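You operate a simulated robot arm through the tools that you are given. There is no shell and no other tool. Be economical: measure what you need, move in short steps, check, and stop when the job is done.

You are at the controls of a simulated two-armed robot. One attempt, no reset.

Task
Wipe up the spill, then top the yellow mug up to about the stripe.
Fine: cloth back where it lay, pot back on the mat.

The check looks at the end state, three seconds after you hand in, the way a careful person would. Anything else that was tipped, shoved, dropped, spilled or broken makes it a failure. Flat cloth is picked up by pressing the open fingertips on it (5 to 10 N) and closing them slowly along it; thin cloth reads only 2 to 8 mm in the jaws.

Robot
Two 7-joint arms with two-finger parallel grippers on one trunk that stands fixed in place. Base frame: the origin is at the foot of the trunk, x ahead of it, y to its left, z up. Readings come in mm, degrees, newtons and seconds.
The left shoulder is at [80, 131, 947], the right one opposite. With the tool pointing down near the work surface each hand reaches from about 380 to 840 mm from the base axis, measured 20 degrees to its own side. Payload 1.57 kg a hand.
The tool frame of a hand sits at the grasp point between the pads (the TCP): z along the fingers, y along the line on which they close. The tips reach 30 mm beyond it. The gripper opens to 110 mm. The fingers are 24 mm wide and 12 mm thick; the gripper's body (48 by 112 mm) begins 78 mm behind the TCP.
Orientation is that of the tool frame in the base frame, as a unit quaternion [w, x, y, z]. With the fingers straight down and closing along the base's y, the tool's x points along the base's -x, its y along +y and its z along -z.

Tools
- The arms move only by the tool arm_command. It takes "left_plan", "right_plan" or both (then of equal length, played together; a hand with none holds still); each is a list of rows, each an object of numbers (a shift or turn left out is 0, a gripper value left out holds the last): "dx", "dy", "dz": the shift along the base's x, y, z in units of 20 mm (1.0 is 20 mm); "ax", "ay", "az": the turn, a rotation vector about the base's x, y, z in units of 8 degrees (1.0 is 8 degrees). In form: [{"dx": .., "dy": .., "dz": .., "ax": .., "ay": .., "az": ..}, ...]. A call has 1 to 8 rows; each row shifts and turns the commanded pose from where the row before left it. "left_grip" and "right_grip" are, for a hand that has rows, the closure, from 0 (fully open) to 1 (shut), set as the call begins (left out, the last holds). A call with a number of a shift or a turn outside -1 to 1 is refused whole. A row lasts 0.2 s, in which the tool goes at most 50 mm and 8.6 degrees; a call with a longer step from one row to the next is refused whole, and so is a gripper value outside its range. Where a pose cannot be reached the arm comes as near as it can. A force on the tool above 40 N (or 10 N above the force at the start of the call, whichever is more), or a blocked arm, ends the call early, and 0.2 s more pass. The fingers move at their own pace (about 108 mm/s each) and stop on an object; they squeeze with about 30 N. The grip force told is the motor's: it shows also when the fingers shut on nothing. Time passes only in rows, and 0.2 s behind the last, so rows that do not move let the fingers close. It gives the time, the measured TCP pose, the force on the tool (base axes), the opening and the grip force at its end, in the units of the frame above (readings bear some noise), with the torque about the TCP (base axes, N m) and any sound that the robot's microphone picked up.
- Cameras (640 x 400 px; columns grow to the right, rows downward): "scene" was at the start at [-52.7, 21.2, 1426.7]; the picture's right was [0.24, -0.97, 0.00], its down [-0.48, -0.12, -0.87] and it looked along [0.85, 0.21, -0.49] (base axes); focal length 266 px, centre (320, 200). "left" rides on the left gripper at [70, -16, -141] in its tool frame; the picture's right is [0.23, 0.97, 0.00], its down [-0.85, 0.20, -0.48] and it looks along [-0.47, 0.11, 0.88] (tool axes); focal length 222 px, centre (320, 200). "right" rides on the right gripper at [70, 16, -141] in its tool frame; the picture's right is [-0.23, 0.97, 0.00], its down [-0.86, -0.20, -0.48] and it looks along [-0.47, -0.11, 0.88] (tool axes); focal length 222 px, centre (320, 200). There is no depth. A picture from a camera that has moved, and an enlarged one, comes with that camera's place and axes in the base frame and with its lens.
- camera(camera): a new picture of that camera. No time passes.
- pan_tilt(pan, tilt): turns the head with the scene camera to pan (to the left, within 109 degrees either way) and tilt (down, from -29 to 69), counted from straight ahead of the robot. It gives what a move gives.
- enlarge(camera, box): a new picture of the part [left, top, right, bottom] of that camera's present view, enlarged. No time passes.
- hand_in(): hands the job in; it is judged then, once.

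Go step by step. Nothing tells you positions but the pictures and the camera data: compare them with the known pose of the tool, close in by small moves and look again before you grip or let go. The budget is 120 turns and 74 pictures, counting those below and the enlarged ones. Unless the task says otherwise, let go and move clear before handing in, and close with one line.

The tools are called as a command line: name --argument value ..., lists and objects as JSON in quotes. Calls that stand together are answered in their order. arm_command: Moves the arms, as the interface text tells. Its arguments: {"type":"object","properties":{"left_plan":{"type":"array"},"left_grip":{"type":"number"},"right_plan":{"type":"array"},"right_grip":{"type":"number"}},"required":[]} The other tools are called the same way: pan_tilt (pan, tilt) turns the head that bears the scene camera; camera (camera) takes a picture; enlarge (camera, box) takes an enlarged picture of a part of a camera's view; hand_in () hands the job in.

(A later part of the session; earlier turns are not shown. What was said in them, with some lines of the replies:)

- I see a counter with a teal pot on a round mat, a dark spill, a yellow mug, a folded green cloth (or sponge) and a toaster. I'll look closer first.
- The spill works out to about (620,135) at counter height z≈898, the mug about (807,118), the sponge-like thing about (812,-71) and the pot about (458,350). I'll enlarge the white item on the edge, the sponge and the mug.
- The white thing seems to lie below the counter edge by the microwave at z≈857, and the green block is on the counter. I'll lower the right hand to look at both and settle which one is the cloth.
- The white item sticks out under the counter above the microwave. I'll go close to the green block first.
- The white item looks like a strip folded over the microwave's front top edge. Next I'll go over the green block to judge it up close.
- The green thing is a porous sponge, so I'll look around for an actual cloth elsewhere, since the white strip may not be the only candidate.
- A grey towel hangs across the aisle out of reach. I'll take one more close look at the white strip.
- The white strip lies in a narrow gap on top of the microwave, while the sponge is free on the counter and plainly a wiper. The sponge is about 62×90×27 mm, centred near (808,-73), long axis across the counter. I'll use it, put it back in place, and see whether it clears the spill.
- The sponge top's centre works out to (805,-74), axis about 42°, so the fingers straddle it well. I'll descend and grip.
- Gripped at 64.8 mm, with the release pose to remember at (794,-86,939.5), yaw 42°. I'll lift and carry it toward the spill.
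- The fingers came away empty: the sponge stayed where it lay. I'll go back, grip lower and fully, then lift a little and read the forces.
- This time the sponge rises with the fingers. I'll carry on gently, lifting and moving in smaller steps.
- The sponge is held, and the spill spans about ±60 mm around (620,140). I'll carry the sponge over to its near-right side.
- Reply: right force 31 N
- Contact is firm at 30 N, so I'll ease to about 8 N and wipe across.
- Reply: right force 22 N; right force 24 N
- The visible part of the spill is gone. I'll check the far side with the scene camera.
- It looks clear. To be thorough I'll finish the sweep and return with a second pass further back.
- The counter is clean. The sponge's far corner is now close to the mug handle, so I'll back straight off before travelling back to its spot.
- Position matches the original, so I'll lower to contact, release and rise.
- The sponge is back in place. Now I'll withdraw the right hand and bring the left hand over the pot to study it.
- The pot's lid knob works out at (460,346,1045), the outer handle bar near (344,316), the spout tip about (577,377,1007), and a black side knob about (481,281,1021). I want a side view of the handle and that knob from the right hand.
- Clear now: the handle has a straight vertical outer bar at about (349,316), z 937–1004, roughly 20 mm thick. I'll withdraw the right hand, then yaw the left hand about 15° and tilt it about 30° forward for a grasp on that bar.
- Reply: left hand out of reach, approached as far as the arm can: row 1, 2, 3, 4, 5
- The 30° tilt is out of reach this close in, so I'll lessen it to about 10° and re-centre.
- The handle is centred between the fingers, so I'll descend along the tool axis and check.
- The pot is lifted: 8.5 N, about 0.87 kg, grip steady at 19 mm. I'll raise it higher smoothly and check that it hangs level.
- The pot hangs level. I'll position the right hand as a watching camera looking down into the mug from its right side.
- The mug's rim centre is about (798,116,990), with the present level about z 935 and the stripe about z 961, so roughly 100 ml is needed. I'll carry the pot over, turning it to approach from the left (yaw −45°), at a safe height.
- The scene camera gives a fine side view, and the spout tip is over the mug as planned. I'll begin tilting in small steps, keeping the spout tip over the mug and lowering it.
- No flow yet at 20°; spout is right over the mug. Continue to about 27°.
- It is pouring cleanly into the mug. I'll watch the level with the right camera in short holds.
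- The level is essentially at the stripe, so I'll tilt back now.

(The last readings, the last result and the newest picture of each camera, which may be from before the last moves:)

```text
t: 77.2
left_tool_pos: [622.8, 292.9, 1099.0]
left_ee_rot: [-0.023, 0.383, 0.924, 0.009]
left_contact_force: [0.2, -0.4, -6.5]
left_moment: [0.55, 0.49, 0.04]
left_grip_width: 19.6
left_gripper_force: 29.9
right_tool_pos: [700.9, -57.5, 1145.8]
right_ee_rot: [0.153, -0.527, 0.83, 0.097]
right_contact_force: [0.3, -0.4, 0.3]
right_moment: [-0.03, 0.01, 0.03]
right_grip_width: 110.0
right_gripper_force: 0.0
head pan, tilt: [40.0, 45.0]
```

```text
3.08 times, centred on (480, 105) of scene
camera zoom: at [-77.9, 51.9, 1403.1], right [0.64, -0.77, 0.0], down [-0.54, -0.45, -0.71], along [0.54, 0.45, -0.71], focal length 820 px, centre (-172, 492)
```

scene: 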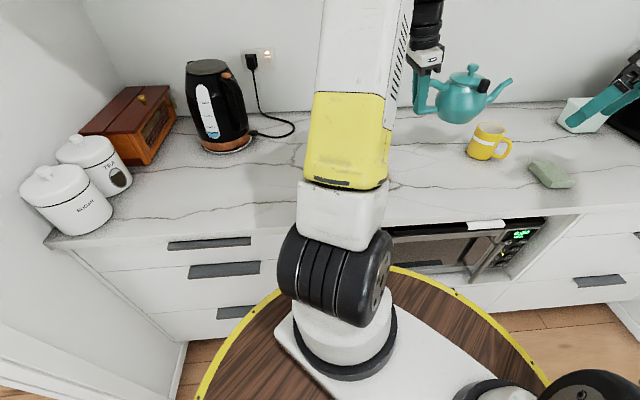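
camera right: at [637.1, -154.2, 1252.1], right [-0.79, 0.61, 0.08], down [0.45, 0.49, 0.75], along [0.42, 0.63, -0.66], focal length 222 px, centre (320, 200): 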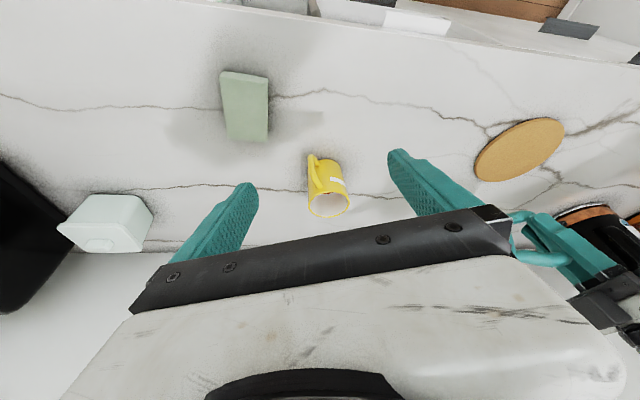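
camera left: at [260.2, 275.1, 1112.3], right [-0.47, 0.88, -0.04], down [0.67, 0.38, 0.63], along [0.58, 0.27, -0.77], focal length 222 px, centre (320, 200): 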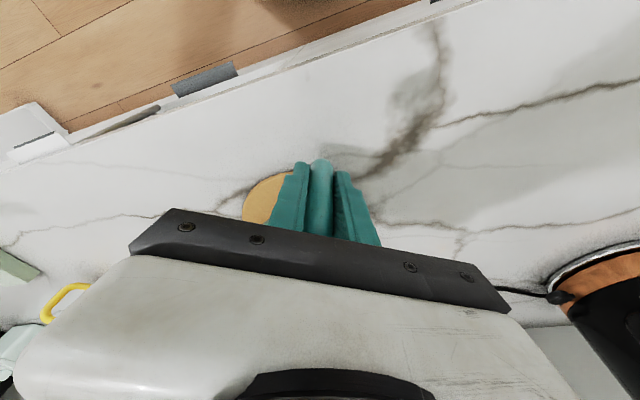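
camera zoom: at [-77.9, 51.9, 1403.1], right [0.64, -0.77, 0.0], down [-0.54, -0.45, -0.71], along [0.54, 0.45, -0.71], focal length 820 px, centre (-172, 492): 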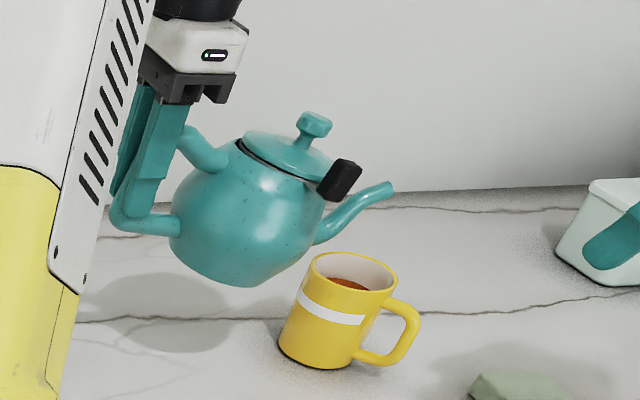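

The level reads about z 965, against a stripe of roughly 955–967, so it is at the stripe with nothing spilled. Now I'll level the pot above the mug and carry it back the same way.

arm_command --left_plan '[{"ax": -0.305, "ay": -0.305}, {"ax": -0.305, "ay": -0.305}, {"ax": -0.305, "ay": -0.305}, {"ax": -0.305, "ay": -0.305}, {}, {}]'

arm_command --left_plan '[{"dx": -0.4, "az": 0.15, "dy": 0.03}, {"dx": -0.6, "az": 0.25, "dy": 0.05}, {"dx": -0.65, "az": 0.34, "dy": 0.05}, {"dx": -0.65, "az": 0.34, "dy": 0.05}, {"dx": -0.65, "az": 0.34, "dy": 0.05}, {"dx": -0.65, "az": 0.34, "dy": 0.05}, {"dx": -0.65, "az": 0.34, "dy": 0.05}, {"dx": -0.5, "az": 0.3, "dy": 0.05}]'

arm_command --left_plan '[{"dx": -0.5, "az": 0.3, "dy": 0.05}, {"dx": -0.6, "az": 0.34, "dy": 0.05}, {"dx": -0.6, "az": 0.34, "dy": 0.05}, {"dx": -0.6, "az": 0.34, "dy": 0.05}, {"dx": -0.6, "az": 0.34, "dy": 0.05}, {"dx": -0.6, "az": 0.34, "dy": 0.05}, {"dx": -0.6, "az": 0.34, "dy": 0.05}, {"dx": -0.5, "az": 0.3, "dy": 0.05}]'

```text
t: 78.6
left_tool_pos: [621.9, 292.1, 1099.7]
left_ee_rot: [0.089, 0.38, 0.92, -0.036]
left_contact_force: [0.1, -0.4, -8.0]
left_moment: [0.55, 0.57, 0.01]
left_grip_width: 19.9
left_gripper_force: 29.8
right_tool_pos: [699.2, -57.1, 1145.6]
right_ee_rot: [0.153, -0.527, 0.83, 0.097]
right_contact_force: [-0.2, 0.1, -0.2]
right_moment: [-0.01, -0.03, -0.01]
right_grip_width: 109.9
right_gripper_force: 0.0
head pan, tilt: [40.0, 45.0]
```

```text
t: 80.4
left_tool_pos: [527.6, 298.9, 1097.9]
left_ee_rot: [0.093, 0.221, 0.971, -0.021]
left_contact_force: [0.9, -1.2, -7.6]
left_moment: [0.37, 0.7, 0.03]
left_grip_width: 19.9
left_gripper_force: 29.9
right_tool_pos: [700.0, -58.4, 1145.8]
right_ee_rot: [0.153, -0.527, 0.83, 0.098]
right_contact_force: [0.7, -0.2, -0.5]
right_moment: [0.04, 0.01, 0.01]
right_grip_width: 109.8
right_gripper_force: 0.1
head pan, tilt: [40.0, 45.0]
```

```text
t: 82.2
left_tool_pos: [436.5, 307.3, 1100.7]
left_ee_rot: [0.095, 0.041, 0.995, -0.004]
left_contact_force: [0.0, -0.7, -7.6]
left_moment: [0.05, 0.82, 0.0]
left_grip_width: 20.0
left_gripper_force: 29.9
right_tool_pos: [700.1, -56.7, 1146.3]
right_ee_rot: [0.152, -0.526, 0.831, 0.096]
right_contact_force: [-0.7, 0.1, -0.4]
right_moment: [0.0, 0.01, -0.02]
right_grip_width: 109.9
right_gripper_force: 0.1
head pan, tilt: [40.0, 45.0]
```

arm_command --left_plan '[{"dx": -0.5, "az": 0.28, "dy": 0.05}, {"dx": -0.65, "az": 0.34, "dy": 0.06}, {"dx": -0.65, "az": 0.34, "dy": 0.06}, {"dx": -0.65, "az": 0.34, "dy": 0.06}, {"dx": -0.65, "az": 0.34, "dy": 0.06}, {"dx": -0.6, "az": 0.34, "dy": 0.06}, {"dx": -0.45, "az": 0.28, "dy": 0.05}, {"dx": -0.3, "az": 0.18, "dy": 0.04}]'

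arm_command --left_plan '[{"dz": -0.5}, {"dz": -0.8}, {"dz": -0.9}, {"dz": -0.9}, {"dz": -0.8}, {"dz": -0.6}, {"dz": -0.4}, {}]'

camera --camera "left"

camera --camera "right"

```text
t: 84.0
left_tool_pos: [347.1, 317.3, 1099.5]
left_ee_rot: [0.095, -0.128, 0.987, 0.013]
left_contact_force: [1.2, -0.1, -7.1]
left_moment: [-0.19, 0.76, -0.01]
left_grip_width: 19.7
left_gripper_force: 30.4
right_tool_pos: [699.2, -56.3, 1146.3]
right_ee_rot: [0.153, -0.527, 0.83, 0.098]
right_contact_force: [0.4, -0.7, -0.4]
right_moment: [0.02, 0.0, 0.0]
right_grip_width: 110.0
right_gripper_force: 0.0
head pan, tilt: [40.0, 45.0]
```

```text
t: 85.8
left_tool_pos: [347.7, 317.5, 1001.8]
left_ee_rot: [0.094, -0.129, 0.987, 0.013]
left_contact_force: [-0.5, 0.3, -7.1]
left_moment: [-0.21, 0.76, 0.0]
left_grip_width: 19.7
left_gripper_force: 30.0
right_tool_pos: [700.8, -56.4, 1146.3]
right_ee_rot: [0.153, -0.527, 0.83, 0.097]
right_contact_force: [0.4, 0.1, 0.5]
right_moment: [0.02, -0.03, -0.01]
right_grip_width: 110.1
right_gripper_force: 0.0
head pan, tilt: [40.0, 45.0]
```

```text
13 pictures are left
camera left: at [260.0, 275.9, 1128.8], right [-0.47, 0.88, -0.04], down [0.67, 0.39, 0.63], along [0.57, 0.27, -0.77], focal length 222 px, centre (320, 200)
```

left: 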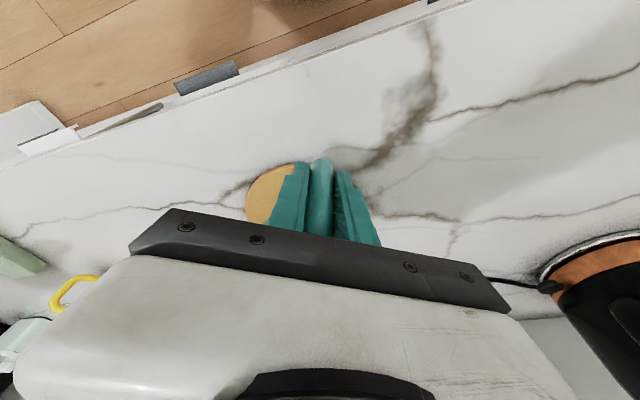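

```text
12 pictures are left
camera right: at [637.2, -154.2, 1252.1], right [-0.79, 0.61, 0.08], down [0.45, 0.49, 0.75], along [0.42, 0.63, -0.66], focal length 222 px, centre (320, 200)
```

right: 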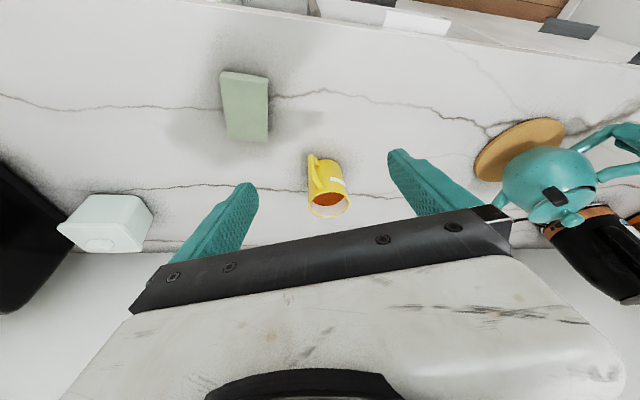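

The pot is over the mat. I'll lower gently and feel for contact.

arm_command --left_plan '[{"dz": -0.4}, {"dz": -0.4}, {"dz": -0.3}, {"dz": -0.15}, {"dz": -0.1}, {}]'

arm_command --left_plan '[{"dz": -0.05}, {"dz": -0.05}, {}]'

```text
t: 87.2
left_tool_pos: [348.5, 317.4, 976.4]
left_ee_rot: [0.095, -0.129, 0.987, 0.013]
left_contact_force: [-0.7, 0.6, 4.1]
left_moment: [0.21, -1.01, 0.05]
left_grip_width: 19.5
left_gripper_force: 29.9
right_tool_pos: [698.6, -56.7, 1146.4]
right_ee_rot: [0.152, -0.527, 0.831, 0.097]
right_contact_force: [0.0, -0.2, -1.2]
right_moment: [-0.01, -0.03, -0.02]
right_grip_width: 109.7
right_gripper_force: 0.0
head pan, tilt: [40.0, 45.0]
```

```text
t: 88.0
left_tool_pos: [348.1, 316.9, 972.6]
left_ee_rot: [0.095, -0.129, 0.987, 0.013]
left_contact_force: [-1.7, 0.2, 13.4]
left_moment: [0.29, -0.89, 0.03]
left_grip_width: 19.9
left_gripper_force: 30.1
right_tool_pos: [699.4, -57.0, 1146.3]
right_ee_rot: [0.153, -0.527, 0.831, 0.097]
right_contact_force: [-0.5, -0.6, -0.3]
right_moment: [0.01, 0.0, 0.0]
right_grip_width: 110.1
right_gripper_force: 0.0
head pan, tilt: [40.0, 45.0]
```

The pot is seated. I'll ease off slightly, release, and back out straight up along the tool axis.

arm_command --left_plan '[{"dz": 0.07}, {}]'

arm_command --left_plan '[{}, {}, {}, {}]' --left_grip 0

arm_command --left_plan '[{"dx": -0.08, "dy": -0.02, "dz": 0.45}, {"dx": -0.16, "dy": -0.03, "dz": 0.87}, {"dx": -0.16, "dy": -0.03, "dz": 0.87}, {"dx": -0.16, "dy": -0.03, "dz": 0.87}, {"dx": -0.16, "dy": -0.03, "dz": 0.87}, {"dz": 1}, {"dz": 1}, {"dz": 1}]'

camera --camera "left"

```text
t: 88.6
left_tool_pos: [346.0, 316.9, 972.8]
left_ee_rot: [0.093, -0.13, 0.987, 0.012]
left_contact_force: [2.5, 0.1, -1.8]
left_moment: [-0.08, 0.11, -0.05]
left_grip_width: 19.8
left_gripper_force: 30.1
right_tool_pos: [700.0, -56.2, 1145.7]
right_ee_rot: [0.152, -0.527, 0.831, 0.096]
right_contact_force: [0.2, 0.2, 0.5]
right_moment: [-0.01, 0.02, 0.0]
right_grip_width: 110.1
right_gripper_force: 0.1
head pan, tilt: [40.0, 45.0]
```

```text
t: 89.6
left_tool_pos: [345.5, 316.6, 973.2]
left_ee_rot: [0.095, -0.129, 0.987, 0.014]
left_contact_force: [0.1, 0.4, -0.6]
left_moment: [0.0, 0.02, 0.0]
left_grip_width: 110.0
left_gripper_force: 0.1
right_tool_pos: [701.3, -56.9, 1146.0]
right_ee_rot: [0.152, -0.527, 0.83, 0.096]
right_contact_force: [1.2, -0.8, 0.1]
right_moment: [0.03, -0.01, 0.0]
right_grip_width: 110.1
right_gripper_force: 0.0
head pan, tilt: [40.0, 45.0]
```

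```text
t: 91.4
left_tool_pos: [333.1, 313.5, 1113.4]
left_ee_rot: [0.093, -0.129, 0.987, 0.013]
left_contact_force: [-0.3, -0.2, 0.1]
left_moment: [0.0, 0.01, -0.03]
left_grip_width: 110.0
left_gripper_force: 0.1
right_tool_pos: [699.9, -56.6, 1147.0]
right_ee_rot: [0.153, -0.527, 0.83, 0.097]
right_contact_force: [-0.6, 1.3, -0.2]
right_moment: [-0.04, 0.03, 0.01]
right_grip_width: 110.4
right_gripper_force: 0.1
head pan, tilt: [40.0, 45.0]
```

```text
11 pictures are left
camera left: at [245.1, 273.3, 1239.7], right [-0.47, 0.88, -0.04], down [0.67, 0.39, 0.63], along [0.57, 0.27, -0.77], focal length 222 px, centre (320, 200)
```

left: 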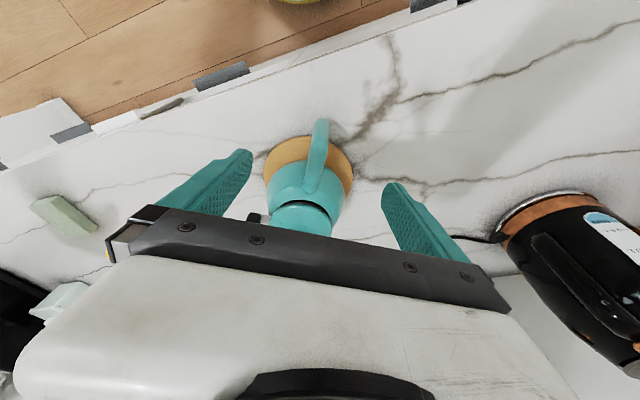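

The pot is on the mat. I'll lift both hands clear and take a last look.

arm_command --left_plan '[{"dz": 1}, {"dz": 1}, {"dz": 1}, {"dz": 1}, {"dz": 1}, {"dz": 1}]' --right_plan '[{"dz": 0.8, "dx": -1, "dy": -0.8}, {"dz": 0.8, "dx": -1, "dy": -0.8}, {"dz": 0.8, "dx": -1, "dy": -0.8}, {"dz": 0.8, "dx": -1, "dy": -0.8}, {"dz": 0.8, "dx": -1, "dy": -0.8}, {"dz": 0.8, "dx": -1, "dy": -0.8}]'

pan_tilt --pan 20 --tilt 40

camera --camera "scene"

enlarge --camera "scene" --box '[250, 70, 490, 220]'

camera --camera "right"

```text
t: 92.8
left_tool_pos: [331.2, 313.0, 1232.7]
left_ee_rot: [0.095, -0.129, 0.987, 0.013]
left_contact_force: [0.8, 0.6, -0.8]
left_moment: [-0.03, 0.01, -0.03]
left_grip_width: 109.8
left_gripper_force: 0.0
right_tool_pos: [581.1, -153.5, 1240.6]
right_ee_rot: [0.152, -0.528, 0.83, 0.096]
right_contact_force: [-0.3, -0.5, 0.0]
right_moment: [0.0, 0.01, 0.0]
right_grip_width: 110.0
right_gripper_force: 0.1
head pan, tilt: [40.0, 45.0]
```

```text
t: 93.7
left_tool_pos: [332.4, 313.3, 1233.4]
left_ee_rot: [0.094, -0.129, 0.987, 0.013]
left_contact_force: [-0.9, 0.6, 0.0]
left_moment: [0.02, -0.04, -0.02]
left_grip_width: 110.0
left_gripper_force: 0.1
right_tool_pos: [580.5, -152.9, 1240.2]
right_ee_rot: [0.153, -0.526, 0.831, 0.097]
right_contact_force: [1.3, 0.9, -0.5]
right_moment: [0.01, 0.02, -0.03]
right_grip_width: 109.7
right_gripper_force: 0.1
head pan, tilt: [20.0, 40.0]
```

```text
10 pictures are left
```

scene: 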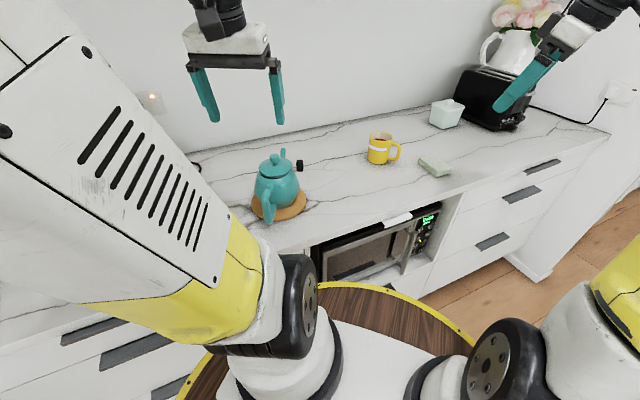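

```text
2.67 times, centred on (370, 145) of scene
camera zoom: at [-61.0, 28.7, 1410.3], right [0.34, -0.94, 0.0], down [-0.6, -0.22, -0.77], along [0.72, 0.26, -0.64], focal length 710 px, centre (187, 347)
```

zoom: 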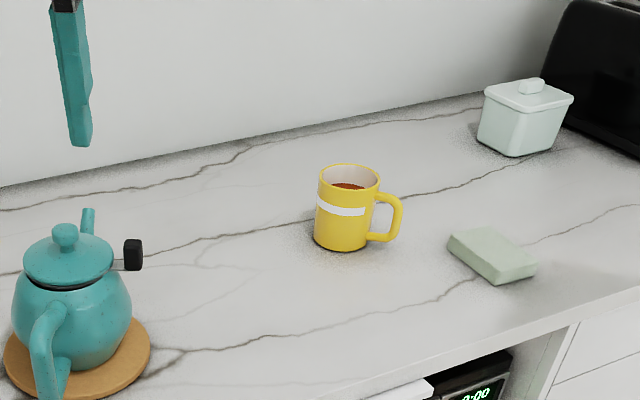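

```text
8 pictures are left
camera right: at [518.0, -249.9, 1346.7], right [-0.79, 0.61, 0.08], down [0.45, 0.48, 0.75], along [0.42, 0.63, -0.66], focal length 222 px, centre (320, 200)
```

right: 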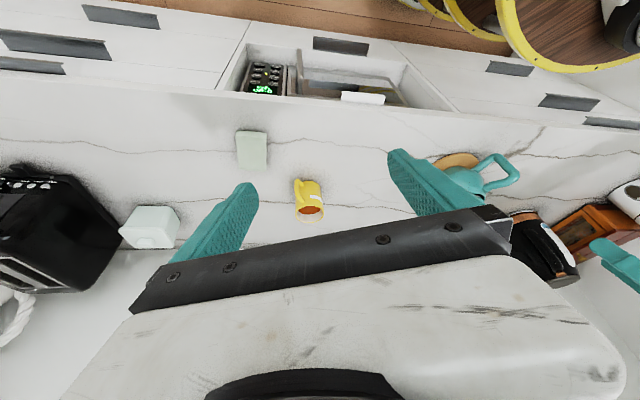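

The counter is clean, the sponge and pot are back, the mug stands upright and filled to about the stripe, and both hands are clear.

hand_in

```text
The job is handed in.
```

The spill is wiped up and the yellow mug is topped up to about the stripe, perhaps a few millimetres above it. I wiped with the green sponge because I took the only cloth in reach to be the white strip wedged above the microwave. The sponge is back in its place, the pot is on its mat, and I saw nothing else moved or spilled.
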